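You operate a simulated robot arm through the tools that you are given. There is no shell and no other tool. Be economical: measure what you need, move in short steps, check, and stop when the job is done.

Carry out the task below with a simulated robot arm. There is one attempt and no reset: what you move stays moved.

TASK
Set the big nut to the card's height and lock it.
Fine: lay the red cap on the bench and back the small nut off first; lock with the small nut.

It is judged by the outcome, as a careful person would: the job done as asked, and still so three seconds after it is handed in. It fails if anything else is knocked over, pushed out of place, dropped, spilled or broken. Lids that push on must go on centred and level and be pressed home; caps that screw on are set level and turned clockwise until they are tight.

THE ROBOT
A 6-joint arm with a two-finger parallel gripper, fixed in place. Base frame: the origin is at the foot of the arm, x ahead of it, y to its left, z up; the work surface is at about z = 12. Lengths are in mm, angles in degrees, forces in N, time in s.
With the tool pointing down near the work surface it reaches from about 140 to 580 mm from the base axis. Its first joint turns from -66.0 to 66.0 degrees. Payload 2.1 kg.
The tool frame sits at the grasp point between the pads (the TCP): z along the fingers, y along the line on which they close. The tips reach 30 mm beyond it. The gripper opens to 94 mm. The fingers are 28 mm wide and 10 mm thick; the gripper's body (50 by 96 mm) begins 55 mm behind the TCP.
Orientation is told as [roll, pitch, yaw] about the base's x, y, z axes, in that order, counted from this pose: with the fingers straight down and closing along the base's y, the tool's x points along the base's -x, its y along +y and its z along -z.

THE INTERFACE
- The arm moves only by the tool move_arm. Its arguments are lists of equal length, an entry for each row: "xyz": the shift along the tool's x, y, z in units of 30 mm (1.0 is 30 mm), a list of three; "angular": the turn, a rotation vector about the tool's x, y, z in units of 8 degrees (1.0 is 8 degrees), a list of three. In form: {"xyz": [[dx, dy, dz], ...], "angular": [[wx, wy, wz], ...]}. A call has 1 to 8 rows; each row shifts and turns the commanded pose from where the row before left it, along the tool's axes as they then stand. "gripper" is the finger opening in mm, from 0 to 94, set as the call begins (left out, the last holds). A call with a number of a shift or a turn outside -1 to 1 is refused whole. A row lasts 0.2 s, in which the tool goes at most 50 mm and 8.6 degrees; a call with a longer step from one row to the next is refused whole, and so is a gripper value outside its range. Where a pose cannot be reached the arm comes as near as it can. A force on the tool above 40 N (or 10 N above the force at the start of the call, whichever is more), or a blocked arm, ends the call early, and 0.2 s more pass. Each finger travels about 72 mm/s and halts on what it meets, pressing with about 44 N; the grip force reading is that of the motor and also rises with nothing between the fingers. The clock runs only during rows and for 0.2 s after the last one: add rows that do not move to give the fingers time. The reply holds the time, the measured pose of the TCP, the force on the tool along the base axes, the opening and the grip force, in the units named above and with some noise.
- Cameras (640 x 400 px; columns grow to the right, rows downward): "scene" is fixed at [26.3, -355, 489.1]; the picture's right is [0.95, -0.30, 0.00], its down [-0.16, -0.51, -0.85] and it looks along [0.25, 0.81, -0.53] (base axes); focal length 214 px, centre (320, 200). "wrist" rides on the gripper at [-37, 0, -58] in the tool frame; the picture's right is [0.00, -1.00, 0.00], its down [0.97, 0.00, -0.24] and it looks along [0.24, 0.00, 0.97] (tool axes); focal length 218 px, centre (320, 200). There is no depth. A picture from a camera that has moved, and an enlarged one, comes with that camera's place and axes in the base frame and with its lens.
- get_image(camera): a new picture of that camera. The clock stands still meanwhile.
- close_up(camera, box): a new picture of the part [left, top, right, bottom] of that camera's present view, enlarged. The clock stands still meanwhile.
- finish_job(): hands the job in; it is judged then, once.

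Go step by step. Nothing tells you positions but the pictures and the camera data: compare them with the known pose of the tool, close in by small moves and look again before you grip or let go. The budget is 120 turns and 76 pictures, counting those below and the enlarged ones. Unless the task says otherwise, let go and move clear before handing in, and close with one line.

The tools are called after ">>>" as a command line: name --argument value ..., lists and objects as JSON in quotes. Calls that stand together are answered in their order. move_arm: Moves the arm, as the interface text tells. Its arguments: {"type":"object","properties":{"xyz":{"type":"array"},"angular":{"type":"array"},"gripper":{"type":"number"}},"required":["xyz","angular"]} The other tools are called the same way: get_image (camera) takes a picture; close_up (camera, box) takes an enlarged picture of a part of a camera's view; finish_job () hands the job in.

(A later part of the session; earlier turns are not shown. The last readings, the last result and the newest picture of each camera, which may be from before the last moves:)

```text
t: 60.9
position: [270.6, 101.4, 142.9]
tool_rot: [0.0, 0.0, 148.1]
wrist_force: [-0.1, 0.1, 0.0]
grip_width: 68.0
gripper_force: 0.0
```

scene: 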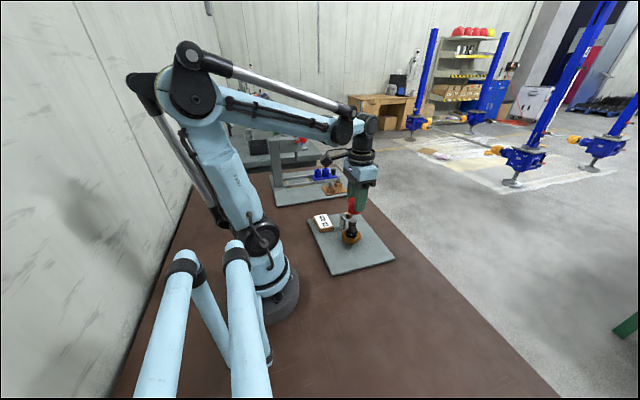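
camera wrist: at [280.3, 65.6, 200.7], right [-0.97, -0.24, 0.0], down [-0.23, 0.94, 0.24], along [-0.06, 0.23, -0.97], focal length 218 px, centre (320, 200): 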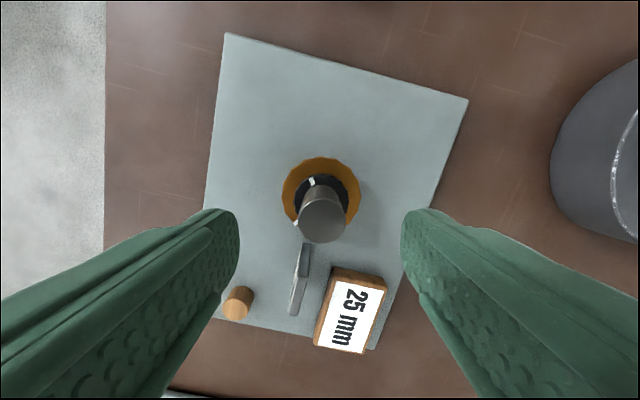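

Positive range reaches 148°. Centring and lowering around the brass nut.

>>> move_arm --xyz '[[0.02, 0.03, 0], [0, 0, 1], [0, 0, 0.9], [0, 0, 0], [0, 0, 0]]' --angular '[[0, 0, 0], [0, 0, 0], [0, 0, 0], [0, 0, 0], [0, 0, 0]]'

>>> get_image --camera "wrist"

>>> close_up --camera "scene" --box '[320, 190, 390, 250]'

```text
t: 62.1
position: [272.7, 100.1, 84.0]
tool_rot: [0.0, 0.0, 148.0]
wrist_force: [0.5, 0.4, 0.2]
grip_width: 68.0
gripper_force: 0.1
```

```text
44 pictures are left
camera wrist: at [240.8, 120.7, 140.9], right [0.53, 0.85, 0.0], down [0.82, -0.51, 0.24], along [0.2, -0.13, -0.97], focal length 218 px, centre (320, 200)
```

wrist: 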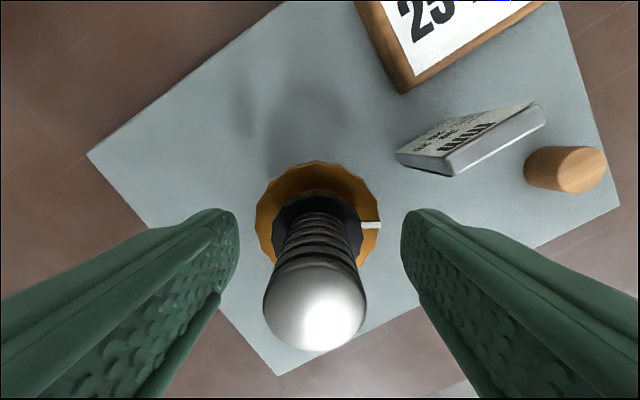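

```text
6.67 times, centred on (355, 220) of scene
camera zoom: at [26.3, -355.0, 489.1], right [0.95, -0.3, 0.0], down [-0.16, -0.51, -0.85], along [0.25, 0.81, -0.53], focal length 1430 px, centre (87, 67)
```

zoom: 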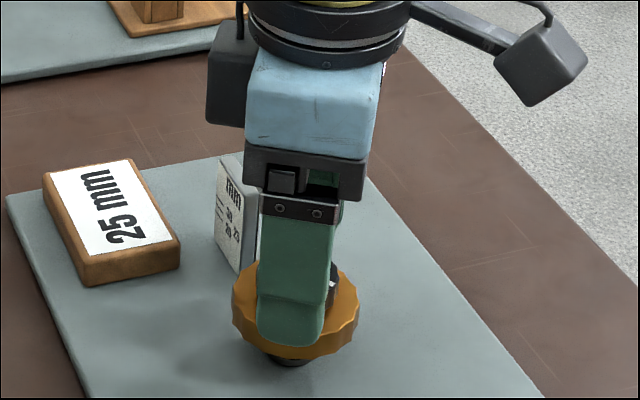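

Well centred within about 1 mm. Lowering to TCP z 65 and gripping the brass nut.

>>> move_arm --xyz '[[0, 0.035, 0.3], [0, 0, 0.33], [0, 0, 0]]' --angular '[[0, 0, 0], [0, 0, 0], [0, 0, 0]]'

>>> move_arm --xyz '[[0, 0, 0], [0, 0, 0], [0, 0, 0]]' --angular '[[0, 0, 0], [0, 0, 0], [0, 0, 0]]' --gripper 45

>>> move_arm --xyz '[[0, 0, 0.003], [0, 0, 0.003], [0, 0, 0.003], [0, 0, 0.003], [0, 0, 0.003], [0, 0, 0.003], [0, 0, 0.003], [0, 0, 0.003]]' --angular '[[0, 0, 1], [0, 0, 1], [0, 0, 1], [0, 0, 1], [0, 0, 1], [0, 0, 1], [0, 0, 1], [0, 0, 1]]'

>>> get_image --camera "wrist"

```text
t: 62.9
position: [271.0, 98.6, 65.4]
tool_rot: [0.0, 0.0, 148.1]
wrist_force: [0.1, -0.7, -0.3]
grip_width: 68.1
gripper_force: 0.1
```

```text
t: 63.7
position: [271.3, 98.6, 66.3]
tool_rot: [0.0, -0.1, 148.0]
wrist_force: [4.0, 5.6, -6.2]
grip_width: 57.3
gripper_force: 44.9
```

```text
t: 65.5
position: [269.6, 98.0, 65.5]
tool_rot: [0.0, 0.1, 83.7]
wrist_force: [1.8, 1.6, -19.6]
grip_width: 57.3
gripper_force: 45.3
```

```text
42 pictures are left
camera wrist: at [274.5, 135.9, 122.7], right [0.99, -0.11, 0.0], down [-0.1, -0.96, 0.24], along [-0.03, -0.24, -0.97], focal length 218 px, centre (320, 200)
```

wrist: 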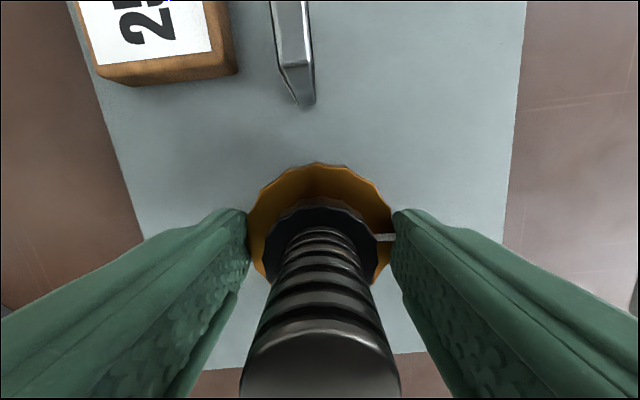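

The brass nut turns with the tool and pulls it gently down. Continuing clockwise with a bit more downward follow.

>>> move_arm --xyz '[[0, 0, 0.006], [0, 0, 0.006], [0, 0, 0.006], [0, 0, 0.006], [0, 0, 0.006], [0, 0, 0.006], [0, 0, 0.006], [0, 0, 0.006]]' --angular '[[0, 0, 1], [0, 0, 1], [0, 0, 1], [0, 0, 1], [0, 0, 1], [0, 0, 1], [0, 0, 1], [0, 0, 1]]'

>>> move_arm --xyz '[[0, 0, 0.006], [0, 0, 0.006], [0, 0, 0.006], [0, 0, 0.006], [0, 0, 0.006], [0, 0, 0.006], [0, 0, 0.006], [0, 0, 0.006]]' --angular '[[0, 0, 1], [0, 0, 1], [0, 0, 1], [0, 0, 1], [0, 0, 1], [0, 0, 1], [0, 0, 1], [0, 0, 1]]'

>>> move_arm --xyz '[[0, 0, 0.006], [0, 0, 0.006], [0, 0, 0.006], [0, 0, 0.006], [0, 0, 0.006], [0, 0, 0.006], [0, 0, 0.006], [0, 0, 0.006]]' --angular '[[0, 0, 1], [0, 0, 1], [0, 0, 1], [0, 0, 1], [0, 0, 1], [0, 0, 1], [0, 0, 1], [0, 0, 1]]'

```text
t: 67.3
position: [268.5, 99.0, 64.3]
tool_rot: [0.2, 0.3, 19.9]
wrist_force: [-28.1, 11.5, -15.1]
grip_width: 57.3
gripper_force: 44.8
```

```text
t: 69.1
position: [270.6, 99.8, 61.1]
tool_rot: [-0.1, -0.2, -44.0]
wrist_force: [4.0, 6.3, 0.2]
grip_width: 57.0
gripper_force: 40.6
```

```text
t: 70.9
position: [269.9, 98.6, 59.8]
tool_rot: [-0.1, -0.1, -108.1]
wrist_force: [-12.4, 0.5, -2.8]
grip_width: 57.4
gripper_force: 44.9
```

Continuing to -140°, then looking at the marks.

>>> move_arm --xyz '[[0, 0, 0.005], [0, 0, 0.005], [0, 0, 0.005], [0, 0, 0.005]]' --angular '[[0, 0, 1], [0, 0, 1], [0, 0, 1], [0, 0, 1]]'

>>> get_image --camera "wrist"

>>> close_up --camera "scene" --box '[320, 190, 390, 250]'

```text
t: 71.9
position: [271.3, 99.9, 59.8]
tool_rot: [-0.1, 0.0, -140.1]
wrist_force: [-17.7, 12.0, 3.6]
grip_width: 56.6
gripper_force: 45.4
```

```text
41 pictures are left
camera wrist: at [242.4, 76.5, 117.3], right [-0.64, 0.77, 0.0], down [0.75, 0.62, 0.24], along [0.18, 0.16, -0.97], focal length 218 px, centre (320, 200)
```

wrist: 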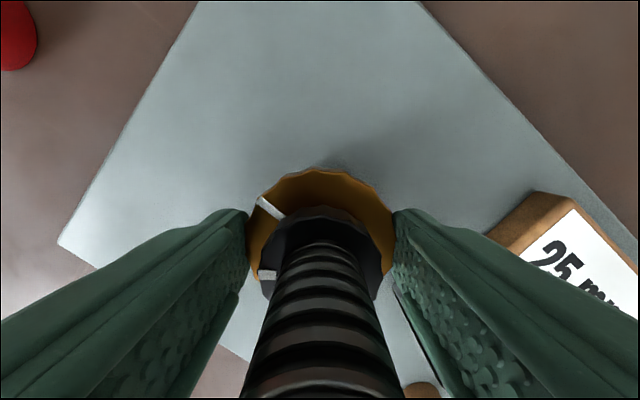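

```text
6.67 times, centred on (355, 220) of scene
camera zoom: at [26.3, -355.0, 489.1], right [0.95, -0.3, 0.0], down [-0.16, -0.51, -0.85], along [0.25, 0.81, -0.53], focal length 1430 px, centre (87, 67)
```

zoom: 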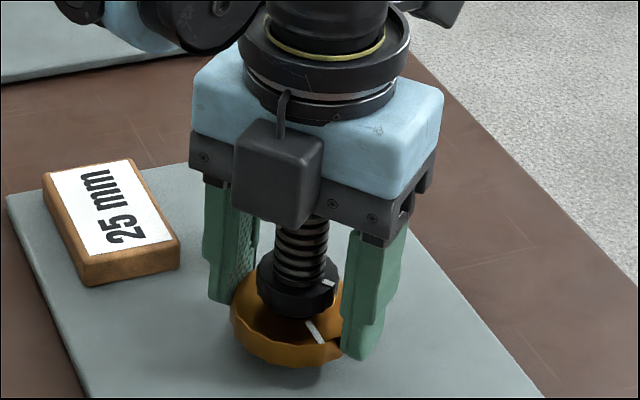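

The mark shows the nut only turned about 142°, so the grip slipped once. I'll release, rise, narrow to 43 mm so both tips land on the brass rim, and touch down to measure.

>>> move_arm --xyz '[[0, 0, 0], [0, 0, 0], [0, 0, -0.6], [0, 0, -0.6], [0, 0, 0]]' --angular '[[0, 0, 0], [0, 0, 0], [0, 0, 0], [0, 0, 0], [0, 0, 0]]' --gripper 68

>>> move_arm --xyz '[[0, 0, 0], [0, 0, 0], [0, 0, 0]]' --angular '[[0, 0, 0], [0, 0, 0], [0, 0, 0]]' --gripper 43

>>> move_arm --xyz '[[0, 0, 0.3], [0, 0, 0.05], [0, 0, 0.05], [0, 0, 0.05], [0, 0, 0.05], [0, 0, 0.05], [0, 0, 0.05], [0, 0, 0.05]]' --angular '[[0, 0, 0], [0, 0, 0], [0, 0, 0], [0, 0, 0], [0, 0, 0], [0, 0, 0], [0, 0, 0], [0, 0, 0]]'

```text
t: 73.1
position: [268.4, 98.8, 98.3]
tool_rot: [-0.1, 0.0, -140.0]
wrist_force: [0.0, -0.7, 1.2]
grip_width: 68.0
gripper_force: 0.1
```

```text
t: 73.9
position: [269.1, 97.6, 98.3]
tool_rot: [-0.1, -0.1, -140.0]
wrist_force: [0.6, 0.7, 0.0]
grip_width: 42.8
gripper_force: 0.1
```

```text
t: 75.7
position: [270.3, 98.9, 76.6]
tool_rot: [-0.1, -0.1, -140.0]
wrist_force: [0.0, -0.4, 0.0]
grip_width: 43.0
gripper_force: 0.1
```

>>> move_arm --xyz '[[0.06, 0, 0.05], [0, 0, 0.05], [0, 0, 0.04], [0, 0, 0.04], [0, 0, 0.04], [0, 0, 0.04], [0, 0, 0.04], [0, 0, 0.04]]' --angular '[[0, 0, 0], [0, 0, 0], [0, 0, 0], [0, 0, 0], [0, 0, 0], [0, 0, 0], [0, 0, 0], [0, 0, 0]]'

>>> move_arm --xyz '[[0, 0, 0.04], [0, 0, 0.04], [0, 0, 0.04], [0, 0, 0.04], [0, 0, 0.04], [0, 0, 0.04]]' --angular '[[0, 0, 0], [0, 0, 0], [0, 0, 0], [0, 0, 0], [0, 0, 0], [0, 0, 0]]'

>>> move_arm --xyz '[[0, 0, 0]]' --angular '[[0, 0, 0]]'

>>> move_arm --xyz '[[0, 0, 0]]' --angular '[[0, 0, 0]]'

>>> close_up --camera "scene" --box '[320, 190, 390, 250]'

```text
t: 76.9
position: [271.2, 99.9, 72.0]
tool_rot: [0.0, -0.2, -140.0]
wrist_force: [-2.8, -1.4, 22.4]
grip_width: 43.0
gripper_force: 0.0
stopped in row 6: the force on the tool passed its limit (the readings are from after the stop); the commanded pose is now the measured one
```

```text
t: 77.3
position: [271.4, 99.5, 71.7]
tool_rot: [0.0, -0.2, -140.1]
wrist_force: [-2.5, -0.2, 21.4]
grip_width: 43.1
gripper_force: 0.1
stopped in row 1: the force on the tool passed its limit (the readings are from after the stop); the commanded pose is now the measured one
```

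```text
t: 77.7
position: [271.6, 100.4, 72.2]
tool_rot: [0.1, -0.3, -140.1]
wrist_force: [-4.1, -1.2, 29.1]
grip_width: 42.8
gripper_force: 0.1
```

```text
t: 78.1
position: [270.8, 100.4, 72.0]
tool_rot: [-0.1, -0.3, -140.0]
wrist_force: [-3.7, -0.7, 32.6]
grip_width: 42.8
gripper_force: 0.0
```

```text
6.67 times, centred on (355, 220) of scene
camera zoom: at [26.2, -355.0, 489.1], right [0.95, -0.3, 0.0], down [-0.16, -0.51, -0.85], along [0.25, 0.81, -0.53], focal length 1430 px, centre (87, 67)
```

zoom: 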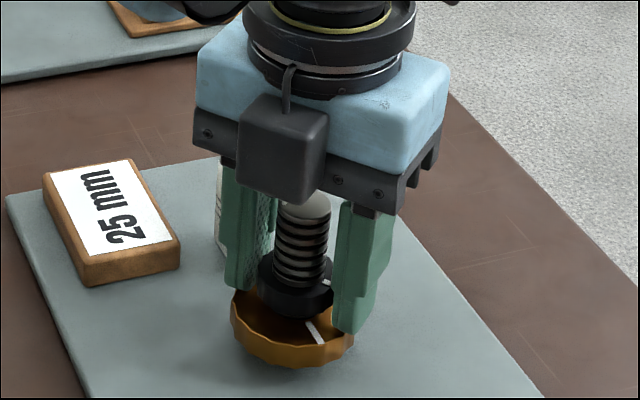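

Brass top is now 30.4 mm (a 5.2 mm drop for 144°, so the lead is about 13 mm per turn). About 150° more clockwise is needed. Rising slightly, opening, and winding back.

>>> move_arm --xyz '[[0, 0, -0.2], [0, 0, -0.2], [0, 0, 0]]' --angular '[[0, 0, 0], [0, 0, 0], [0, 0, 0]]'

>>> move_arm --xyz '[[0, 0, 0], [0, 0, 0], [0, 0, 0], [0, 0, 0], [0, 0, 0], [0, 0, 0], [0, 0, 0], [0, 0, 0]]' --angular '[[0, 0, 0], [0, 0, -1], [0, 0, -1], [0, 0, -1], [0, 0, -1], [0, 0, -1], [0, 0, -1], [0, 0, -1]]' --gripper 68

>>> move_arm --xyz '[[0, 0, 0], [0, 0, 0], [0, 0, 0], [0, 0, 0], [0, 0, 0], [0, 0, 0], [0, 0, 0], [0, 0, 0]]' --angular '[[0, 0, -1], [0, 0, -1], [0, 0, -1], [0, 0, -1], [0, 0, -1], [0, 0, -1], [0, 0, -1], [0, 0, -1]]'

>>> move_arm --xyz '[[0, 0, 0], [0, 0, 0], [0, 0, 0], [0, 0, 0], [0, 0, 0], [0, 0, 0]]' --angular '[[0, 0, -1], [0, 0, -1], [0, 0, -1], [0, 0, -1], [0, 0, -1], [0, 0, 0]]'

>>> get_image --camera "wrist"

```text
t: 78.9
position: [271.0, 100.8, 83.7]
tool_rot: [-0.1, -0.1, -140.1]
wrist_force: [-0.2, 0.0, -0.2]
grip_width: 42.8
gripper_force: 0.1
```

```text
t: 80.7
position: [271.7, 100.3, 83.9]
tool_rot: [-0.2, -0.1, -83.8]
wrist_force: [0.7, -0.1, 0.0]
grip_width: 67.9
gripper_force: 0.1
```

```text
t: 82.5
position: [271.5, 99.8, 84.9]
tool_rot: [-0.1, 0.0, -19.9]
wrist_force: [-0.2, 0.6, -0.1]
grip_width: 68.0
gripper_force: 0.1
```

```text
t: 83.9
position: [272.8, 99.9, 83.4]
tool_rot: [0.1, 0.3, 20.1]
wrist_force: [-0.3, 0.3, -0.1]
grip_width: 67.8
gripper_force: 0.1
```

```text
38 pictures are left
camera wrist: at [307.5, 113.4, 140.1], right [0.34, -0.94, 0.0], down [-0.91, -0.33, 0.24], along [-0.23, -0.08, -0.97], focal length 218 px, centre (320, 200)
```

wrist: 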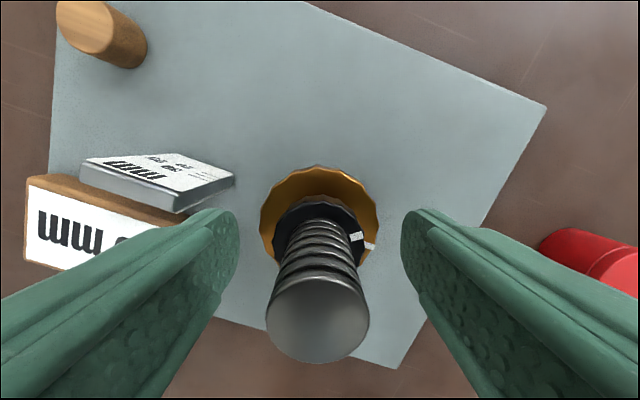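

Centred. Lowering onto the brass nut, gripping, and turning 64° with matched descent.

>>> move_arm --xyz '[[0, 0, 0.4], [0, 0, 0.33], [0, 0, 0]]' --angular '[[0, 0, 0], [0, 0, 0], [0, 0, 0]]'

>>> move_arm --xyz '[[0, 0, 0], [0, 0, 0], [0, 0, 0]]' --angular '[[0, 0, 0], [0, 0, 0], [0, 0, 0]]' --gripper 45

>>> move_arm --xyz '[[0, 0, 0.0096], [0, 0, 0.0096], [0, 0, 0.0096], [0, 0, 0.0096], [0, 0, 0.0096], [0, 0, 0.0096], [0, 0, 0.0096], [0, 0, 0.0096]]' --angular '[[0, 0, 1], [0, 0, 1], [0, 0, 1], [0, 0, 1], [0, 0, 1], [0, 0, 1], [0, 0, 1], [0, 0, 1]]'

>>> get_image --camera "wrist"

```text
t: 84.7
position: [270.8, 99.6, 61.2]
tool_rot: [0.0, 0.3, 20.0]
wrist_force: [0.2, -0.1, -0.1]
grip_width: 67.8
gripper_force: 0.1
```

```text
t: 85.5
position: [271.4, 100.2, 61.1]
tool_rot: [0.1, 0.2, 19.9]
wrist_force: [-3.6, 11.3, -5.1]
grip_width: 57.2
gripper_force: 44.8
```

```text
t: 87.3
position: [271.1, 99.4, 58.6]
tool_rot: [-0.4, 0.0, -43.8]
wrist_force: [-6.0, -15.6, 3.3]
grip_width: 57.2
gripper_force: 44.9
```

```text
37 pictures are left
camera wrist: at [298.5, 74.5, 115.9], right [-0.69, -0.72, 0.01], down [-0.7, 0.67, 0.24], along [-0.18, 0.16, -0.97], focal length 218 px, centre (320, 200)
```

wrist: 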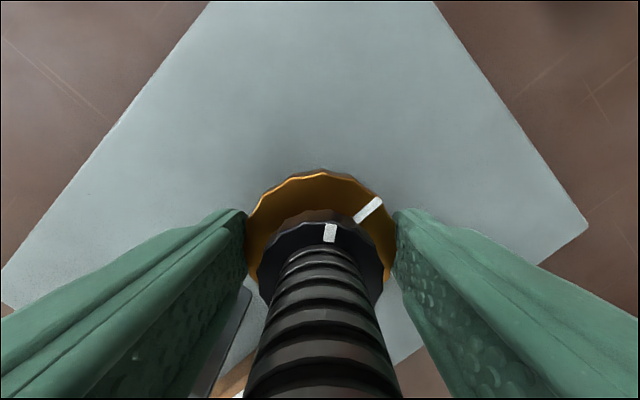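

The brass nut's mark moved less than the tool did, so it's slipping. Continuing with three small turns, watching the mark.

>>> move_arm --xyz '[[0, 0, 0.002], [0, 0, 0.002], [0, 0, 0.002]]' --angular '[[0, 0, 1], [0, 0, 1], [0, 0, 1]]'

>>> get_image --camera "wrist"

```text
t: 88.1
position: [270.9, 99.7, 58.4]
tool_rot: [-0.6, -0.1, -67.8]
wrist_force: [-17.6, -17.1, -1.1]
grip_width: 57.1
gripper_force: 44.8
```

```text
36 pictures are left
camera wrist: at [285.5, 66.4, 115.8], right [-0.93, -0.38, 0.01], down [-0.36, 0.9, 0.24], along [-0.1, 0.22, -0.97], focal length 218 px, centre (320, 200)
```

wrist: 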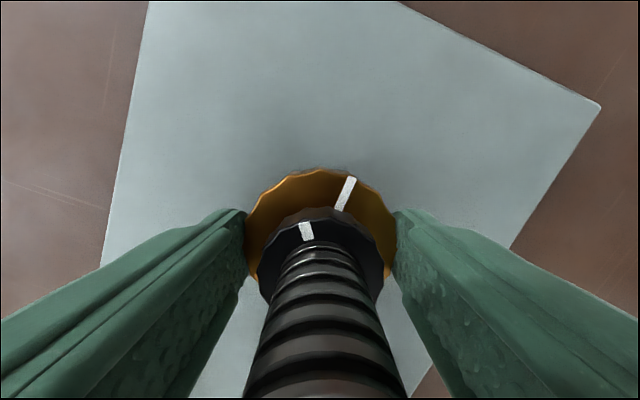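

The brass nut hasn't moved this stroke: it seems to sit against something, or the grip slips. I'll test by turning back counter-clockwise a little.

>>> move_arm --xyz '[[0, 0, 0], [0, 0, 0], [0, 0, 0], [0, 0, 0], [0, 0, 0], [0, 0, 0]]' --angular '[[0, 0, -1], [0, 0, -1], [0, 0, -1], [0, 0, -1], [0, 0, -1], [0, 0, -1]]'

>>> get_image --camera "wrist"

>>> close_up --camera "scene" --box '[320, 200, 380, 250]'

```text
t: 89.5
position: [270.8, 100.0, 60.0]
tool_rot: [-0.4, 0.5, -19.9]
wrist_force: [-22.8, -6.8, 22.6]
grip_width: 56.2
gripper_force: 44.7
```

```text
35 pictures are left
camera wrist: at [306.7, 88.2, 116.3], right [-0.34, -0.94, 0.01], down [-0.91, 0.33, 0.25], along [-0.24, 0.08, -0.97], focal length 218 px, centre (320, 200)
```

wrist: 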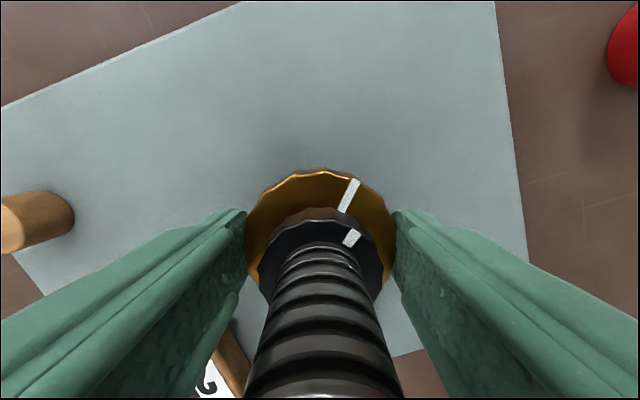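

```text
8.00 times, centred on (350, 225) of scene
camera zoom: at [26.2, -355.0, 489.1], right [0.95, -0.3, 0.0], down [-0.16, -0.51, -0.85], along [0.25, 0.81, -0.53], focal length 1716 px, centre (80, 0)
```

zoom: 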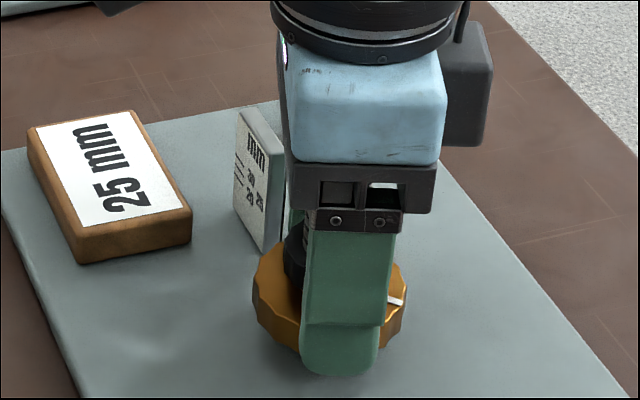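

Counter-clockwise it turns freely with the tool. To confirm a hard stop below, I'll turn clockwise 80° and see whether the mark halts at the same -95° spot.

>>> move_arm --xyz '[[0, 0, 0.008], [0, 0, 0.008], [0, 0, 0.008], [0, 0, 0.008], [0, 0, 0.008], [0, 0, 0.008], [0, 0, 0], [0, 0, 0]]' --angular '[[0, 0, 1], [0, 0, 1], [0, 0, 1], [0, 0, 1], [0, 0, 1], [0, 0, 1], [0, 0, 1], [0, 0, 1]]'

>>> move_arm --xyz '[[0, 0, 0], [0, 0, 0], [0, 0, 0]]' --angular '[[0, 0, 1], [0, 0, 1], [0, 0, 1]]'

>>> get_image --camera "wrist"

```text
t: 91.3
position: [270.1, 100.6, 56.0]
tool_rot: [-0.5, -0.2, -84.1]
wrist_force: [-20.6, -9.5, -2.7]
grip_width: 57.5
gripper_force: 40.8
```

```text
t: 92.1
position: [270.0, 100.0, 56.0]
tool_rot: [-0.6, -0.2, -108.2]
wrist_force: [-21.5, 0.6, -1.2]
grip_width: 57.3
gripper_force: 45.2
```

```text
33 pictures are left
camera wrist: at [260.0, 65.5, 114.7], right [-0.95, 0.31, 0.01], down [0.3, 0.92, 0.24], along [0.07, 0.23, -0.97], focal length 218 px, centre (320, 200)
```

wrist: 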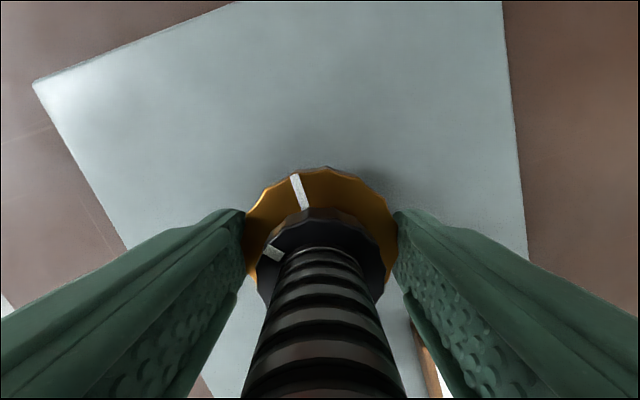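

The mark halts at the same place: there is a hard stop with the top at about 30.4, so 25 can't be the top face — the scale must read the underside, which needs raising (hence backing off the small nut first). Raising the brass nut counter-clockwise.

>>> move_arm --xyz '[[0, 0, -0.0096], [0, 0, -0.0096], [0, 0, -0.0096], [0, 0, -0.0096], [0, 0, -0.0096], [0, 0, -0.0096], [0, 0, -0.0096], [0, 0, -0.0096]]' --angular '[[0, 0, -1], [0, 0, -1], [0, 0, -1], [0, 0, -1], [0, 0, -1], [0, 0, -1], [0, 0, -1], [0, 0, -1]]'

>>> move_arm --xyz '[[0, 0, -0.0096], [0, 0, -0.0096], [0, 0, -0.0096], [0, 0, -0.0096], [0, 0, -0.0096], [0, 0, -0.0096], [0, 0, -0.0096], [0, 0, -0.0096]]' --angular '[[0, 0, -1], [0, 0, -1], [0, 0, -1], [0, 0, -1], [0, 0, -1], [0, 0, -1], [0, 0, -1], [0, 0, -1]]'

>>> get_image --camera "wrist"

```text
t: 93.9
position: [269.9, 99.8, 60.5]
tool_rot: [-0.3, 0.2, -43.9]
wrist_force: [-22.7, 2.9, -16.3]
grip_width: 57.5
gripper_force: 45.4
```

```text
t: 95.7
position: [271.7, 100.9, 61.9]
tool_rot: [0.0, 0.3, 20.1]
wrist_force: [-13.4, -0.6, -15.3]
grip_width: 56.9
gripper_force: 44.8
```

```text
32 pictures are left
camera wrist: at [306.9, 113.7, 119.7], right [0.34, -0.94, 0.0], down [-0.91, -0.33, 0.25], along [-0.23, -0.08, -0.97], focal length 218 px, centre (320, 200)
```

wrist: 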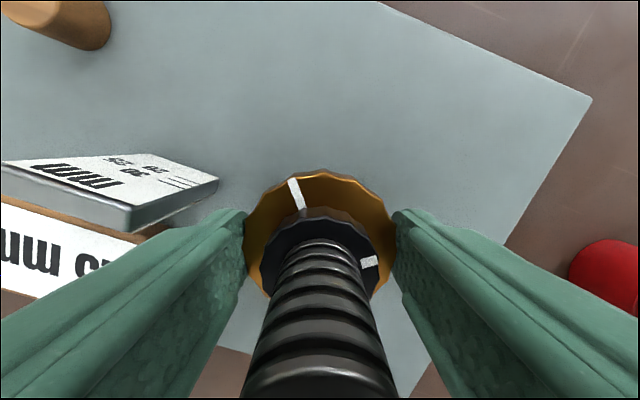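

The brass nut followed the full 128°. Releasing and touching its top again to calibrate the lead.

>>> move_arm --xyz '[[0, 0, 0], [0, 0, 0], [0, 0, -0.6], [0, 0, -0.5], [0, 0, 0]]' --angular '[[0, 0, 0], [0, 0, 0], [0, 0, 0], [0, 0, 0], [0, 0, 0]]' --gripper 68

>>> move_arm --xyz '[[0, 0, 0], [0, 0, 0], [0, 0, 0]]' --angular '[[0, 0, 0], [0, -0.03, 0], [0, 0, 0]]' --gripper 43

>>> move_arm --xyz '[[0, 0, 0.3], [0, 0, 0.04], [0, 0, 0.04], [0, 0, 0.04], [0, 0, 0.04], [0, 0, 0.04], [0, 0, 0.04], [0, 0, 0.04]]' --angular '[[0, 0, 0], [0, 0, 0], [0, 0, 0], [0, 0, 0], [0, 0, 0], [0, 0, 0], [0, 0, 0], [0, 0, 0]]'

>>> move_arm --xyz '[[0, 0, 0.04], [0, 0, 0.04], [0, 0, 0.04], [0, 0, 0.04]]' --angular '[[0, 0, 0], [0, 0, 0], [0, 0, 0], [0, 0, 0]]'

>>> move_arm --xyz '[[0, 0, 0]]' --angular '[[0, 0, 0]]'

```text
t: 96.9
position: [271.6, 99.9, 96.9]
tool_rot: [0.0, 0.2, 20.0]
wrist_force: [-0.3, -0.5, 0.1]
grip_width: 67.8
gripper_force: 0.0
```

```text
t: 97.7
position: [271.5, 99.7, 96.2]
tool_rot: [0.0, -0.1, 20.0]
wrist_force: [1.3, -0.1, 0.3]
grip_width: 42.8
gripper_force: 0.0
```

```text
t: 99.5
position: [273.0, 100.8, 77.6]
tool_rot: [0.0, -0.1, 20.0]
wrist_force: [-1.1, 0.6, 0.1]
grip_width: 43.1
gripper_force: 0.1
```

```text
t: 100.2
position: [271.2, 100.4, 75.0]
tool_rot: [0.0, 0.1, 20.0]
wrist_force: [-2.9, -1.1, 20.9]
grip_width: 42.9
gripper_force: 0.0
stopped in row 3: the force on the tool passed its limit (the readings are from after the stop); the commanded pose is now the measured one
```

```text
t: 100.6
position: [270.8, 100.5, 76.4]
tool_rot: [-0.1, 0.2, 19.9]
wrist_force: [-3.5, -1.9, 28.3]
grip_width: 43.1
gripper_force: 0.0
```

>>> move_arm --xyz '[[0, 0, 0]]' --angular '[[0, 0, 0]]'

>>> move_arm --xyz '[[0, 0, 0]]' --angular '[[0, 0, 0]]'

>>> move_arm --xyz '[[0, 0, 0]]' --angular '[[0, 0, 0]]'

>>> move_arm --xyz '[[0, 0, -0.5], [0, 0, -1], [0, 0, -1], [0, 0, 0]]' --angular '[[0, 0, 0], [0, 0, 0], [0, 0, 0], [0, 0, 0]]'

>>> get_image --camera "wrist"

```text
t: 101.0
position: [272.1, 100.7, 75.0]
tool_rot: [0.1, 0.1, 19.9]
wrist_force: [-4.0, -1.8, 31.7]
grip_width: 43.0
gripper_force: 0.0
```

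```text
t: 101.4
position: [272.3, 99.9, 76.3]
tool_rot: [0.0, 0.1, 19.9]
wrist_force: [-3.5, -2.2, 34.3]
grip_width: 43.1
gripper_force: 0.0
```

```text
t: 101.8
position: [272.3, 100.0, 77.4]
tool_rot: [0.0, 0.1, 19.8]
wrist_force: [-3.3, -2.0, 35.9]
grip_width: 42.9
gripper_force: 0.1
```

```text
t: 102.8
position: [272.5, 100.4, 150.7]
tool_rot: [-0.1, 0.1, 20.0]
wrist_force: [0.6, 0.3, 0.4]
grip_width: 43.2
gripper_force: 0.0
```

```text
31 pictures are left
camera wrist: at [307.8, 113.4, 207.5], right [0.34, -0.94, 0.0], down [-0.91, -0.33, 0.24], along [-0.23, -0.08, -0.97], focal length 218 px, centre (320, 200)
```

wrist: 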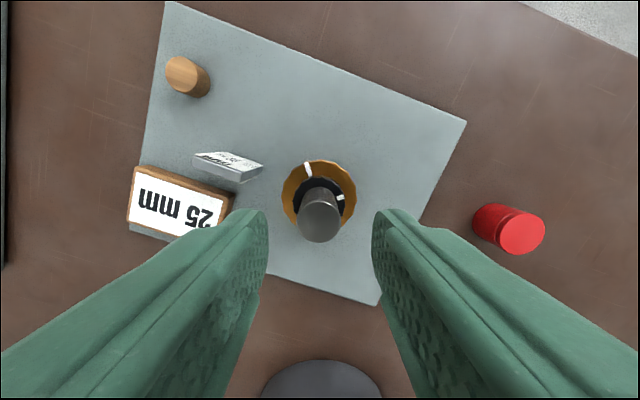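

Top is now about 34.5 (noisier). I'll take a side view again to measure the nut's thickness and underside.

>>> move_arm --xyz '[[0, 0, 0], [0, 0, 0], [0, 0, 0], [-0.19, -0.9, 0], [-0.19, -0.9, 0], [-0.19, -0.87, 0.4], [0, 0, 0]]' --angular '[[0, 0, 1], [0, 0, 1], [0, 0, 0.5], [0, 0, 0], [0, 0, 0], [0, 0, 0], [0, 0, 0]]' --gripper 84

>>> move_arm --xyz '[[0, 0, 0], [0, 0, 0], [0, 0, 0], [0, 0, 0], [0, 0, 0], [0, 0, 0], [0, 0, 0]]' --angular '[[-1, 0, 0], [-1, 0, 0], [-1, 0, 0], [-1, 0, 0], [-1, 0, 0], [-1, 0, 0], [-0.95, 0, 0]]'

>>> move_arm --xyz '[[0, -0.83, 0.56], [0, -0.7, 0.47], [0, 0, 0]]' --angular '[[0, 0, 0], [0, 0, 0], [0, 0, 0]]'

>>> close_up --camera "wrist" --box '[240, 160, 370, 260]'

```text
t: 104.4
position: [288.0, 20.7, 138.2]
tool_rot: [-0.2, 0.0, -0.1]
wrist_force: [0.7, 0.3, 0.3]
grip_width: 84.0
gripper_force: 0.0
```

```text
t: 106.0
position: [288.5, 20.1, 139.4]
tool_rot: [55.7, 0.0, 0.0]
wrist_force: [-0.1, 0.4, 0.6]
grip_width: 84.3
gripper_force: 0.1
```

```text
t: 106.8
position: [290.3, 19.1, 81.9]
tool_rot: [55.6, 0.1, -0.2]
wrist_force: [-0.8, -0.5, -0.5]
grip_width: 84.0
gripper_force: 0.1
```

```text
4.00 times, centred on (305, 210) of wrist
camera zoom: at [327.2, -28.3, 114.9], right [0.0, -0.57, -0.82], down [-0.97, -0.2, 0.14], along [-0.24, 0.8, -0.55], focal length 873 px, centre (380, 160)
```

zoom: 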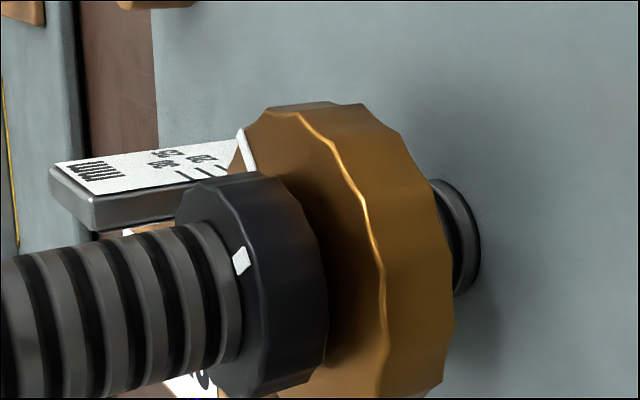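

The nut measures about 13.7 mm thick, so its underside is now about 20.8 and needs to come up by about 4.2 (top about 38.7). The small nut, bottom near 37.8, must be backed off further first. Returning over the axis at yaw -64.

>>> move_arm --xyz '[[0, 0.83, -0.56], [0, 0.83, -0.56], [0, 0.83, -0.56], [0, 0, 0]]' --angular '[[0, 0, 0], [0, 0, 0], [0, 0, 0], [0, 0, 0]]' --gripper 60

>>> move_arm --xyz '[[0, 0, 0], [0, 0, 0], [0, 0, 0], [0, 0, 0], [0, 0, 0], [0, 0, 0], [0, 0, 0]]' --angular '[[1, 0, 0], [1, 0, 0], [1, 0, 0], [1, 0, 0], [1, 0, 0], [1, 0, 0], [0.95, 0, 0]]'

>>> move_arm --xyz '[[0.2, 0.9, 0], [0.2, 0.9, 0], [0.2, 0.9, 0], [0, 0, 0], [0, 0, 0], [0, 0, 0], [0, 0, 0], [0, 0, 0]]' --angular '[[0, 0, 0], [0, 0, 0], [0, 0, 0], [0, 0, 1], [0, 0, 1], [0, 0, 1], [0, 0, 1], [0, 0, 1]]'

>>> move_arm --xyz '[[0, 0, 0], [0, 0, 0], [0, 0, 0], [0, 0, 0]]' --angular '[[0, 0, 1], [0, 0, 1], [0, 0, 1], [0, 0, 0]]'

>>> move_arm --xyz '[[0, 0, 0]]' --angular '[[0, 0, 0]]'

```text
t: 107.8
position: [289.9, 22.8, 174.9]
tool_rot: [55.4, 0.1, -0.1]
wrist_force: [-0.1, 0.0, -0.3]
grip_width: 60.0
gripper_force: 0.0
```

```text
t: 109.4
position: [288.9, 20.3, 173.7]
tool_rot: [-0.2, 0.0, -0.1]
wrist_force: [0.1, 0.4, -0.2]
grip_width: 60.1
gripper_force: 0.0
```

```text
t: 111.2
position: [271.5, 102.6, 172.2]
tool_rot: [-0.2, 0.0, -40.2]
wrist_force: [0.6, 0.3, 0.4]
grip_width: 60.2
gripper_force: 0.0
```

```text
t: 112.2
position: [270.4, 101.6, 173.6]
tool_rot: [-0.1, 0.1, -64.2]
wrist_force: [-0.8, -0.3, -0.5]
grip_width: 59.9
gripper_force: 0.2
```

```text
t: 112.6
position: [269.7, 101.4, 174.9]
tool_rot: [0.0, 0.1, -64.2]
wrist_force: [-0.4, -0.5, 0.5]
grip_width: 60.1
gripper_force: 0.0
```

>>> move_arm --xyz '[[-0.057, 0, 0], [0, 0, 1], [0, 0, 1], [0, 0, 0.9], [0, 0, 0]]' --angular '[[0, 0, 0], [0, 0, 0], [0, 0, 0], [0, 0, 0], [0, 0, 0]]'

>>> get_image --camera "wrist"

```text
t: 113.8
position: [270.9, 100.6, 85.5]
tool_rot: [-0.1, 0.0, -64.0]
wrist_force: [0.0, 0.2, 0.5]
grip_width: 60.0
gripper_force: 0.0
```

```text
29 pictures are left
camera wrist: at [288.8, 68.4, 143.2], right [-0.9, -0.44, 0.0], down [-0.42, 0.87, 0.24], along [-0.11, 0.21, -0.97], focal length 218 px, centre (320, 200)
```

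wrist: 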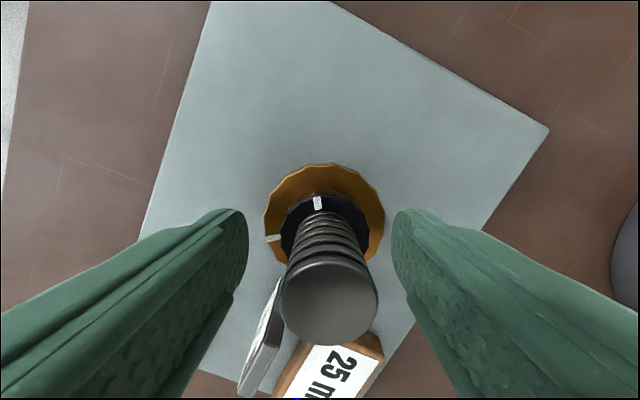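

Shifting 2 mm to centre, lowering, gripping the small nut and backing it off by 80°.

>>> move_arm --xyz '[[0, -0.06, 0.13], [0, 0, 0]]' --angular '[[0, 0, 0], [0, 0, 0]]'

>>> move_arm --xyz '[[0, 0, 0], [0, 0, 0], [0, 0, 0]]' --angular '[[0, 0, 0], [0, 0, 0], [0, 0, 0]]' --gripper 20

>>> move_arm --xyz '[[0, 0, -0.009], [0, 0, -0.009], [0, 0, -0.009], [0, 0, -0.009], [0, 0, -0.009], [0, 0, -0.009], [0, 0, -0.009], [0, 0, -0.009]]' --angular '[[0, 0, -1], [0, 0, -1], [0, 0, -1], [0, 0, -1], [0, 0, -1], [0, 0, -1], [0, 0, -1], [0, 0, -1]]'

>>> move_arm --xyz '[[0, 0, -0.009], [0, 0, -0.009], [0, 0, -0.009]]' --angular '[[0, 0, -1], [0, 0, -1], [0, 0, -1]]'

>>> get_image --camera "wrist"

```text
t: 114.4
position: [270.3, 100.5, 82.7]
tool_rot: [-0.1, -0.1, -64.1]
wrist_force: [-0.3, 0.0, -0.3]
grip_width: 60.1
gripper_force: 0.0
```

```text
t: 115.2
position: [270.1, 100.9, 83.1]
tool_rot: [-0.1, 0.0, -64.1]
wrist_force: [-5.4, -3.5, -0.6]
grip_width: 36.3
gripper_force: 45.6
```

```text
t: 117.0
position: [270.2, 100.9, 84.4]
tool_rot: [0.1, 0.0, 0.1]
wrist_force: [-1.3, 19.5, -6.7]
grip_width: 36.5
gripper_force: 45.0
```

```text
t: 117.8
position: [271.1, 100.7, 85.8]
tool_rot: [0.2, -0.1, 24.0]
wrist_force: [4.8, 20.4, -20.4]
grip_width: 36.4
gripper_force: 45.0
```

```text
28 pictures are left
camera wrist: at [304.5, 115.5, 143.1], right [0.41, -0.91, 0.0], down [-0.89, -0.4, 0.24], along [-0.22, -0.1, -0.97], focal length 218 px, centre (320, 200)
```

wrist: 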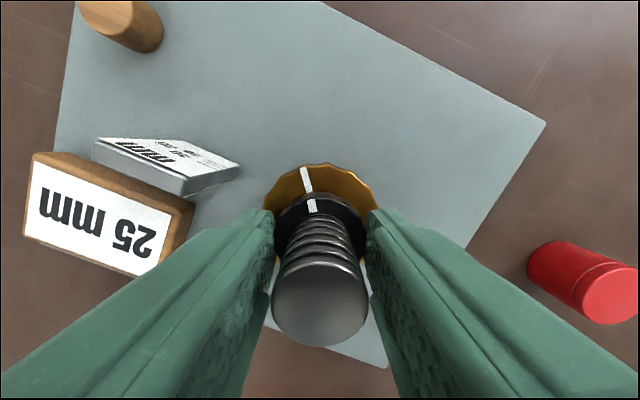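

The small nut followed. Now opening, winding back 32°, and gripping the brass nut to raise it.

>>> move_arm --xyz '[[0, 0, 0], [0, 0, 0], [0, 0, 0], [0, 0, 0], [0, 0, 0], [0, 0, 0], [0, 0, 0]]' --angular '[[0, 0, 0], [0, 0, 0], [0, 0, 1], [0, 0, 1], [0, 0, 1], [0, 0, 1], [0, 0, 0]]' --gripper 68

>>> get_image --camera "wrist"

```text
t: 119.4
position: [270.9, 98.8, 86.6]
tool_rot: [-0.1, 0.0, -8.1]
wrist_force: [-0.9, 1.2, -0.2]
grip_width: 67.9
gripper_force: 0.1
```

```text
27 pictures are left
camera wrist: at [307.7, 94.9, 143.4], right [-0.14, -0.99, 0.0], down [-0.96, 0.14, 0.24], along [-0.24, 0.03, -0.97], focal length 218 px, centre (320, 200)
```

wrist: 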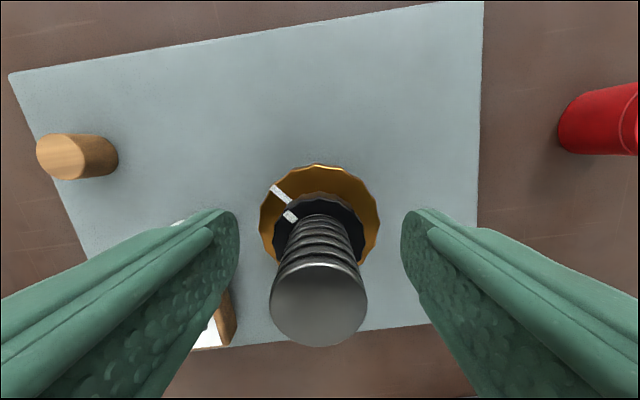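

>>> move_arm --xyz '[[0, 0, 0.4], [0, 0, 0.34], [0, 0, 0]]' --angular '[[0, 0, 0], [0, 0, 0], [0, 0, 0]]'

>>> move_arm --xyz '[[0, 0, 0], [0, 0, 0], [0, 0, 0]]' --angular '[[0, 0, 0], [0, 0, 0], [0, 0, 0]]' --gripper 45

>>> move_arm --xyz '[[0, 0, -0.008], [0, 0, -0.008], [0, 0, -0.008], [0, 0, -0.008], [0, 0, -0.008], [0, 0, -0.008], [0, 0, -0.008], [0, 0, -0.008]]' --angular '[[0, 0, -1], [0, 0, -1], [0, 0, -1], [0, 0, -1], [0, 0, -1], [0, 0, -1], [0, 0, -1], [0, 0, -1]]'

>>> move_arm --xyz '[[0, 0, -0.008], [0, 0, -0.008], [0, 0, -0.008], [0, 0, -0.008], [0, 0, -0.008], [0, 0, -0.008], [0, 0, -0.008]]' --angular '[[0, 0, -1], [0, 0, -1], [0, 0, -1], [0, 0, -1], [0, 0, -1], [0, 0, -1], [0, 0, -1]]'

>>> get_image --camera "wrist"

```text
t: 120.2
position: [270.7, 100.5, 63.0]
tool_rot: [0.0, 0.0, -8.1]
wrist_force: [0.4, -0.5, -0.7]
grip_width: 68.1
gripper_force: 0.0
```

```text
t: 121.0
position: [268.6, 100.4, 63.3]
tool_rot: [0.0, 0.0, -8.0]
wrist_force: [2.1, 10.5, -6.3]
grip_width: 56.6
gripper_force: 44.7
```

```text
t: 122.8
position: [270.0, 98.4, 64.9]
tool_rot: [0.3, 0.2, 56.2]
wrist_force: [-8.4, 16.5, -3.4]
grip_width: 56.5
gripper_force: 45.2
```

```text
t: 124.4
position: [269.8, 98.5, 67.6]
tool_rot: [-0.1, -0.1, 112.1]
wrist_force: [-0.6, 7.4, 22.5]
grip_width: 56.3
gripper_force: 45.3
```

```text
26 pictures are left
camera wrist: at [257.2, 133.8, 123.9], right [0.93, 0.38, 0.0], down [0.36, -0.9, 0.24], along [0.09, -0.22, -0.97], focal length 218 px, centre (320, 200)
```

wrist: 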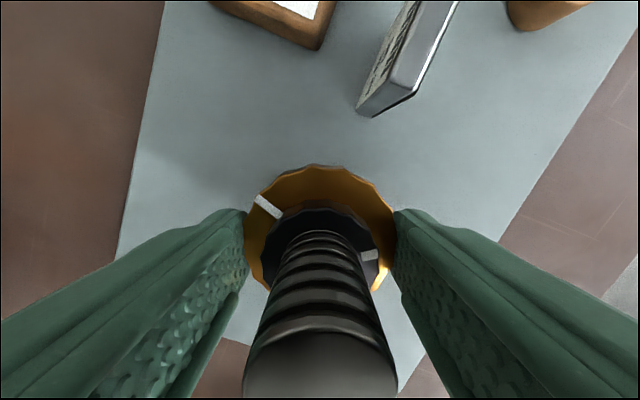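

It followed. Releasing and touching the top at several readings.

>>> move_arm --xyz '[[0, 0, 0], [0, 0, 0], [0, 0, -0.6], [0, 0, -0.6], [0, 0, 0]]' --angular '[[0, 0, 0], [0, 0, 0], [0, 0, 0], [0, 0, 0], [0, 0, 0]]' --gripper 68

>>> move_arm --xyz '[[0, 0, 0], [0, 0, 0], [0, 0, 0]]' --angular '[[0, 0, 0], [0, 0, 0], [0, 0, 0]]' --gripper 43

>>> move_arm --xyz '[[0, 0, 0.3], [0, 0, 0.2], [0, 0, 0.04], [0, 0, 0.04], [0, 0, 0.04], [0, 0, 0.04], [0, 0, 0.04], [0, 0, 0.04]]' --angular '[[0, 0, 0], [0, 0, 0], [0, 0, 0], [0, 0, 0], [0, 0, 0], [0, 0, 0], [0, 0, 0], [0, 0, 0]]'

>>> move_arm --xyz '[[0, 0, 0.04], [0, 0, 0.04], [0, 0, 0.04], [0, 0, 0.04]]' --angular '[[0, 0, 0], [0, 0, 0], [0, 0, 0], [0, 0, 0]]'

>>> move_arm --xyz '[[0, 0, 0]]' --angular '[[0, 0, 0]]'

>>> move_arm --xyz '[[0, 0, 0]]' --angular '[[0, 0, 0]]'

>>> move_arm --xyz '[[0, 0, 0]]' --angular '[[0, 0, 0]]'

>>> move_arm --xyz '[[0, 0, 0]]' --angular '[[0, 0, 0]]'

```text
t: 125.6
position: [269.7, 98.2, 102.0]
tool_rot: [0.1, 0.1, 112.0]
wrist_force: [-0.6, -0.2, 0.1]
grip_width: 67.8
gripper_force: 0.0
```

```text
t: 126.4
position: [269.8, 99.1, 102.6]
tool_rot: [0.2, 0.1, 111.9]
wrist_force: [-1.0, -0.3, 0.8]
grip_width: 42.7
gripper_force: 0.1
```

```text
t: 128.2
position: [271.5, 99.6, 80.1]
tool_rot: [0.0, 0.0, 111.9]
wrist_force: [0.1, -1.5, 11.0]
grip_width: 42.4
gripper_force: 0.0
```

```text
t: 128.7
position: [271.2, 99.7, 80.2]
tool_rot: [0.1, 0.0, 111.9]
wrist_force: [-1.7, -0.7, 17.5]
grip_width: 42.1
gripper_force: 0.0
stopped in row 2: the force on the tool passed its limit (the readings are from after the stop); the commanded pose is now the measured one
```

```text
t: 129.1
position: [270.1, 99.7, 80.9]
tool_rot: [0.1, 0.0, 111.9]
wrist_force: [-0.6, -0.2, 25.6]
grip_width: 41.8
gripper_force: 0.1
```

```text
t: 129.4
position: [270.8, 98.8, 79.2]
tool_rot: [-0.1, -0.1, 111.9]
wrist_force: [-0.6, -0.1, 30.2]
grip_width: 41.9
gripper_force: 0.1
```

```text
t: 129.8
position: [269.9, 98.7, 79.8]
tool_rot: [0.0, 0.0, 111.9]
wrist_force: [1.1, 0.0, 32.0]
grip_width: 42.0
gripper_force: 0.0
```

```text
t: 130.2
position: [270.7, 99.7, 79.9]
tool_rot: [-0.1, 0.0, 111.9]
wrist_force: [1.7, 0.7, 35.0]
grip_width: 42.0
gripper_force: 0.0
```

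Top now 38.5, so the underside should be close to 24.8. I'll verify with the side view again.

>>> move_arm --xyz '[[0, 0, -1], [0, 0, -1], [0, 0, 0], [0, 0, 0], [0, 0, 0], [0, 0, 0], [0, 0, 0], [0, 0, 0]]' --angular '[[0, 0, 0], [0, 0, 0], [0, 0, 1], [0, 0, 1], [0, 0, 1], [0, 0, 1], [0, 0, 1], [0, 0, 1]]'

>>> move_arm --xyz '[[0, 0, 0], [0, 0, 0], [0, 0, 0], [0, 0, 0], [0, 0, 0], [0, 0, 0], [0, 0, 0], [0, 0, 0]]' --angular '[[0, 0, 1], [0, 0, 1], [0, 0, 1], [0, 0, 1], [0, 0, 1], [0, 0, 1], [0, 0, 1], [0, 0, 1]]'

>>> move_arm --xyz '[[-0.19, -0.9, 0], [-0.19, -0.9, 0], [-0.19, -0.87, 0], [0, 0, 0]]' --angular '[[0, 0, 0], [0, 0, 0], [0, 0, 0], [0, 0, 0]]' --gripper 84

>>> move_arm --xyz '[[0, 0, 0], [0, 0, 0], [0, 0, 0], [0, 0, 0], [0, 0, 0], [0, 0, 0], [0, 0, 0]]' --angular '[[-1, 0, 0], [-1, 0, 0], [-1, 0, 0], [-1, 0, 0], [-1, 0, 0], [-1, 0, 0], [-0.95, 0, 0]]'

>>> move_arm --xyz '[[0, -0.83, 0.56], [0, -0.83, 0.56], [0, 0, 0]]' --angular '[[0, 0, 0], [0, 0, 0], [0, 0, 0]]'

>>> close_up --camera "wrist" --box '[260, 170, 350, 260]'

```text
t: 132.1
position: [271.3, 98.4, 139.7]
tool_rot: [0.0, 0.0, 63.7]
wrist_force: [-0.8, -0.5, 0.1]
grip_width: 43.0
gripper_force: 0.1
```

```text
t: 133.8
position: [271.1, 99.7, 139.3]
tool_rot: [-0.1, 0.0, -0.3]
wrist_force: [0.4, -1.1, 0.5]
grip_width: 43.1
gripper_force: 0.0
```

```text
t: 134.8
position: [287.4, 18.9, 141.1]
tool_rot: [-0.1, 0.0, -0.2]
wrist_force: [-0.7, -0.5, 0.8]
grip_width: 84.0
gripper_force: 0.1
```

```text
t: 136.4
position: [286.8, 19.8, 141.5]
tool_rot: [55.6, 0.0, 0.0]
wrist_force: [0.2, -0.1, -0.4]
grip_width: 84.0
gripper_force: 0.1
```

```text
t: 137.2
position: [287.8, 18.1, 77.7]
tool_rot: [55.5, 0.1, -0.1]
wrist_force: [-0.6, -0.1, 0.4]
grip_width: 83.9
gripper_force: 0.2
```

```text
4.44 times, centred on (305, 215) of wrist
camera zoom: at [325.6, -29.2, 110.9], right [0.0, -0.57, -0.82], down [-0.97, -0.2, 0.14], along [-0.24, 0.8, -0.55], focal length 970 px, centre (387, 133)
```

zoom: 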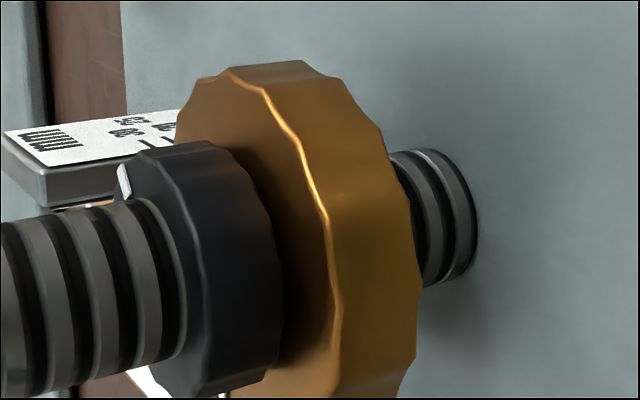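

The side view gives the underside at 24.4–24.9, right at the target. Next, back to the axis to bring the small nut down onto it.

>>> move_arm --xyz '[[0, 0.83, -0.56], [0, 0.83, -0.56], [0, 0.83, -0.56], [0, 0, 0]]' --angular '[[0, 0, 0], [0, 0, 0], [0, 0, 0], [0, 0, 0]]' --gripper 60

>>> move_arm --xyz '[[0, 0, 0], [0, 0, 0], [0, 0, 0], [0, 0, 0], [0, 0, 0], [0, 0, 0], [0, 0, 0]]' --angular '[[1, 0, 0], [1, 0, 0], [1, 0, 0], [1, 0, 0], [1, 0, 0], [1, 0, 0], [0.94, 0, 0]]'

>>> move_arm --xyz '[[0.18, 0.9, 0], [0.18, 0.9, 0], [0.19, 0.9, 0], [0, 0, 0], [0, 0, 0], [0, 0, 0], [0, 0, 0], [0, 0, 0]]' --angular '[[0, 0, 0], [0, 0, 0], [0, 0, 0], [0, 0, -1], [0, 0, -1], [0, 0, -1], [0, 0, -1], [0, 0, -1]]'

>>> move_arm --xyz '[[0, 0, 0.8], [0, 0, 0.8], [0, 0, 0.8], [0, 0, 0]]' --angular '[[0, 0, 0], [0, 0, 0], [0, 0, 0], [0, 0, 0]]'

>>> get_image --camera "wrist"

```text
t: 138.2
position: [286.1, 20.3, 170.9]
tool_rot: [55.5, 0.1, -0.1]
wrist_force: [0.9, 0.3, -0.5]
grip_width: 60.1
gripper_force: 0.0
```

```text
t: 139.8
position: [288.3, 19.6, 169.2]
tool_rot: [0.0, 0.0, 0.0]
wrist_force: [0.8, 0.4, 0.0]
grip_width: 59.9
gripper_force: 0.1
```

```text
t: 141.7
position: [270.8, 100.0, 170.1]
tool_rot: [0.1, 0.0, 40.0]
wrist_force: [0.5, -0.3, 0.0]
grip_width: 59.8
gripper_force: 0.0
```

```text
t: 142.7
position: [272.6, 98.9, 99.3]
tool_rot: [0.1, 0.1, 39.9]
wrist_force: [-0.3, 0.3, -0.1]
grip_width: 60.0
gripper_force: 0.0
```

```text
24 pictures are left
camera wrist: at [301.2, 123.5, 156.0], right [0.64, -0.77, 0.0], down [-0.74, -0.62, 0.24], along [-0.19, -0.15, -0.97], focal length 218 px, centre (320, 200)
```

wrist: 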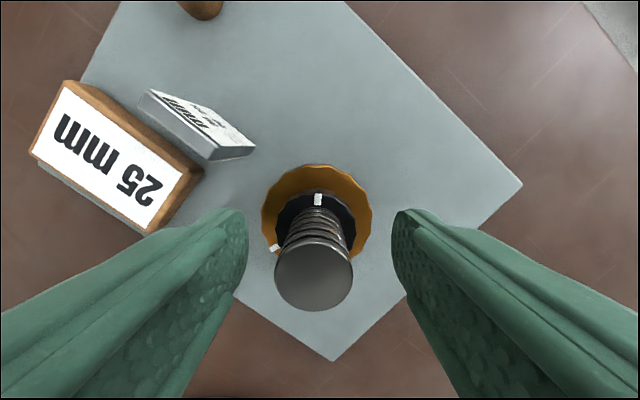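

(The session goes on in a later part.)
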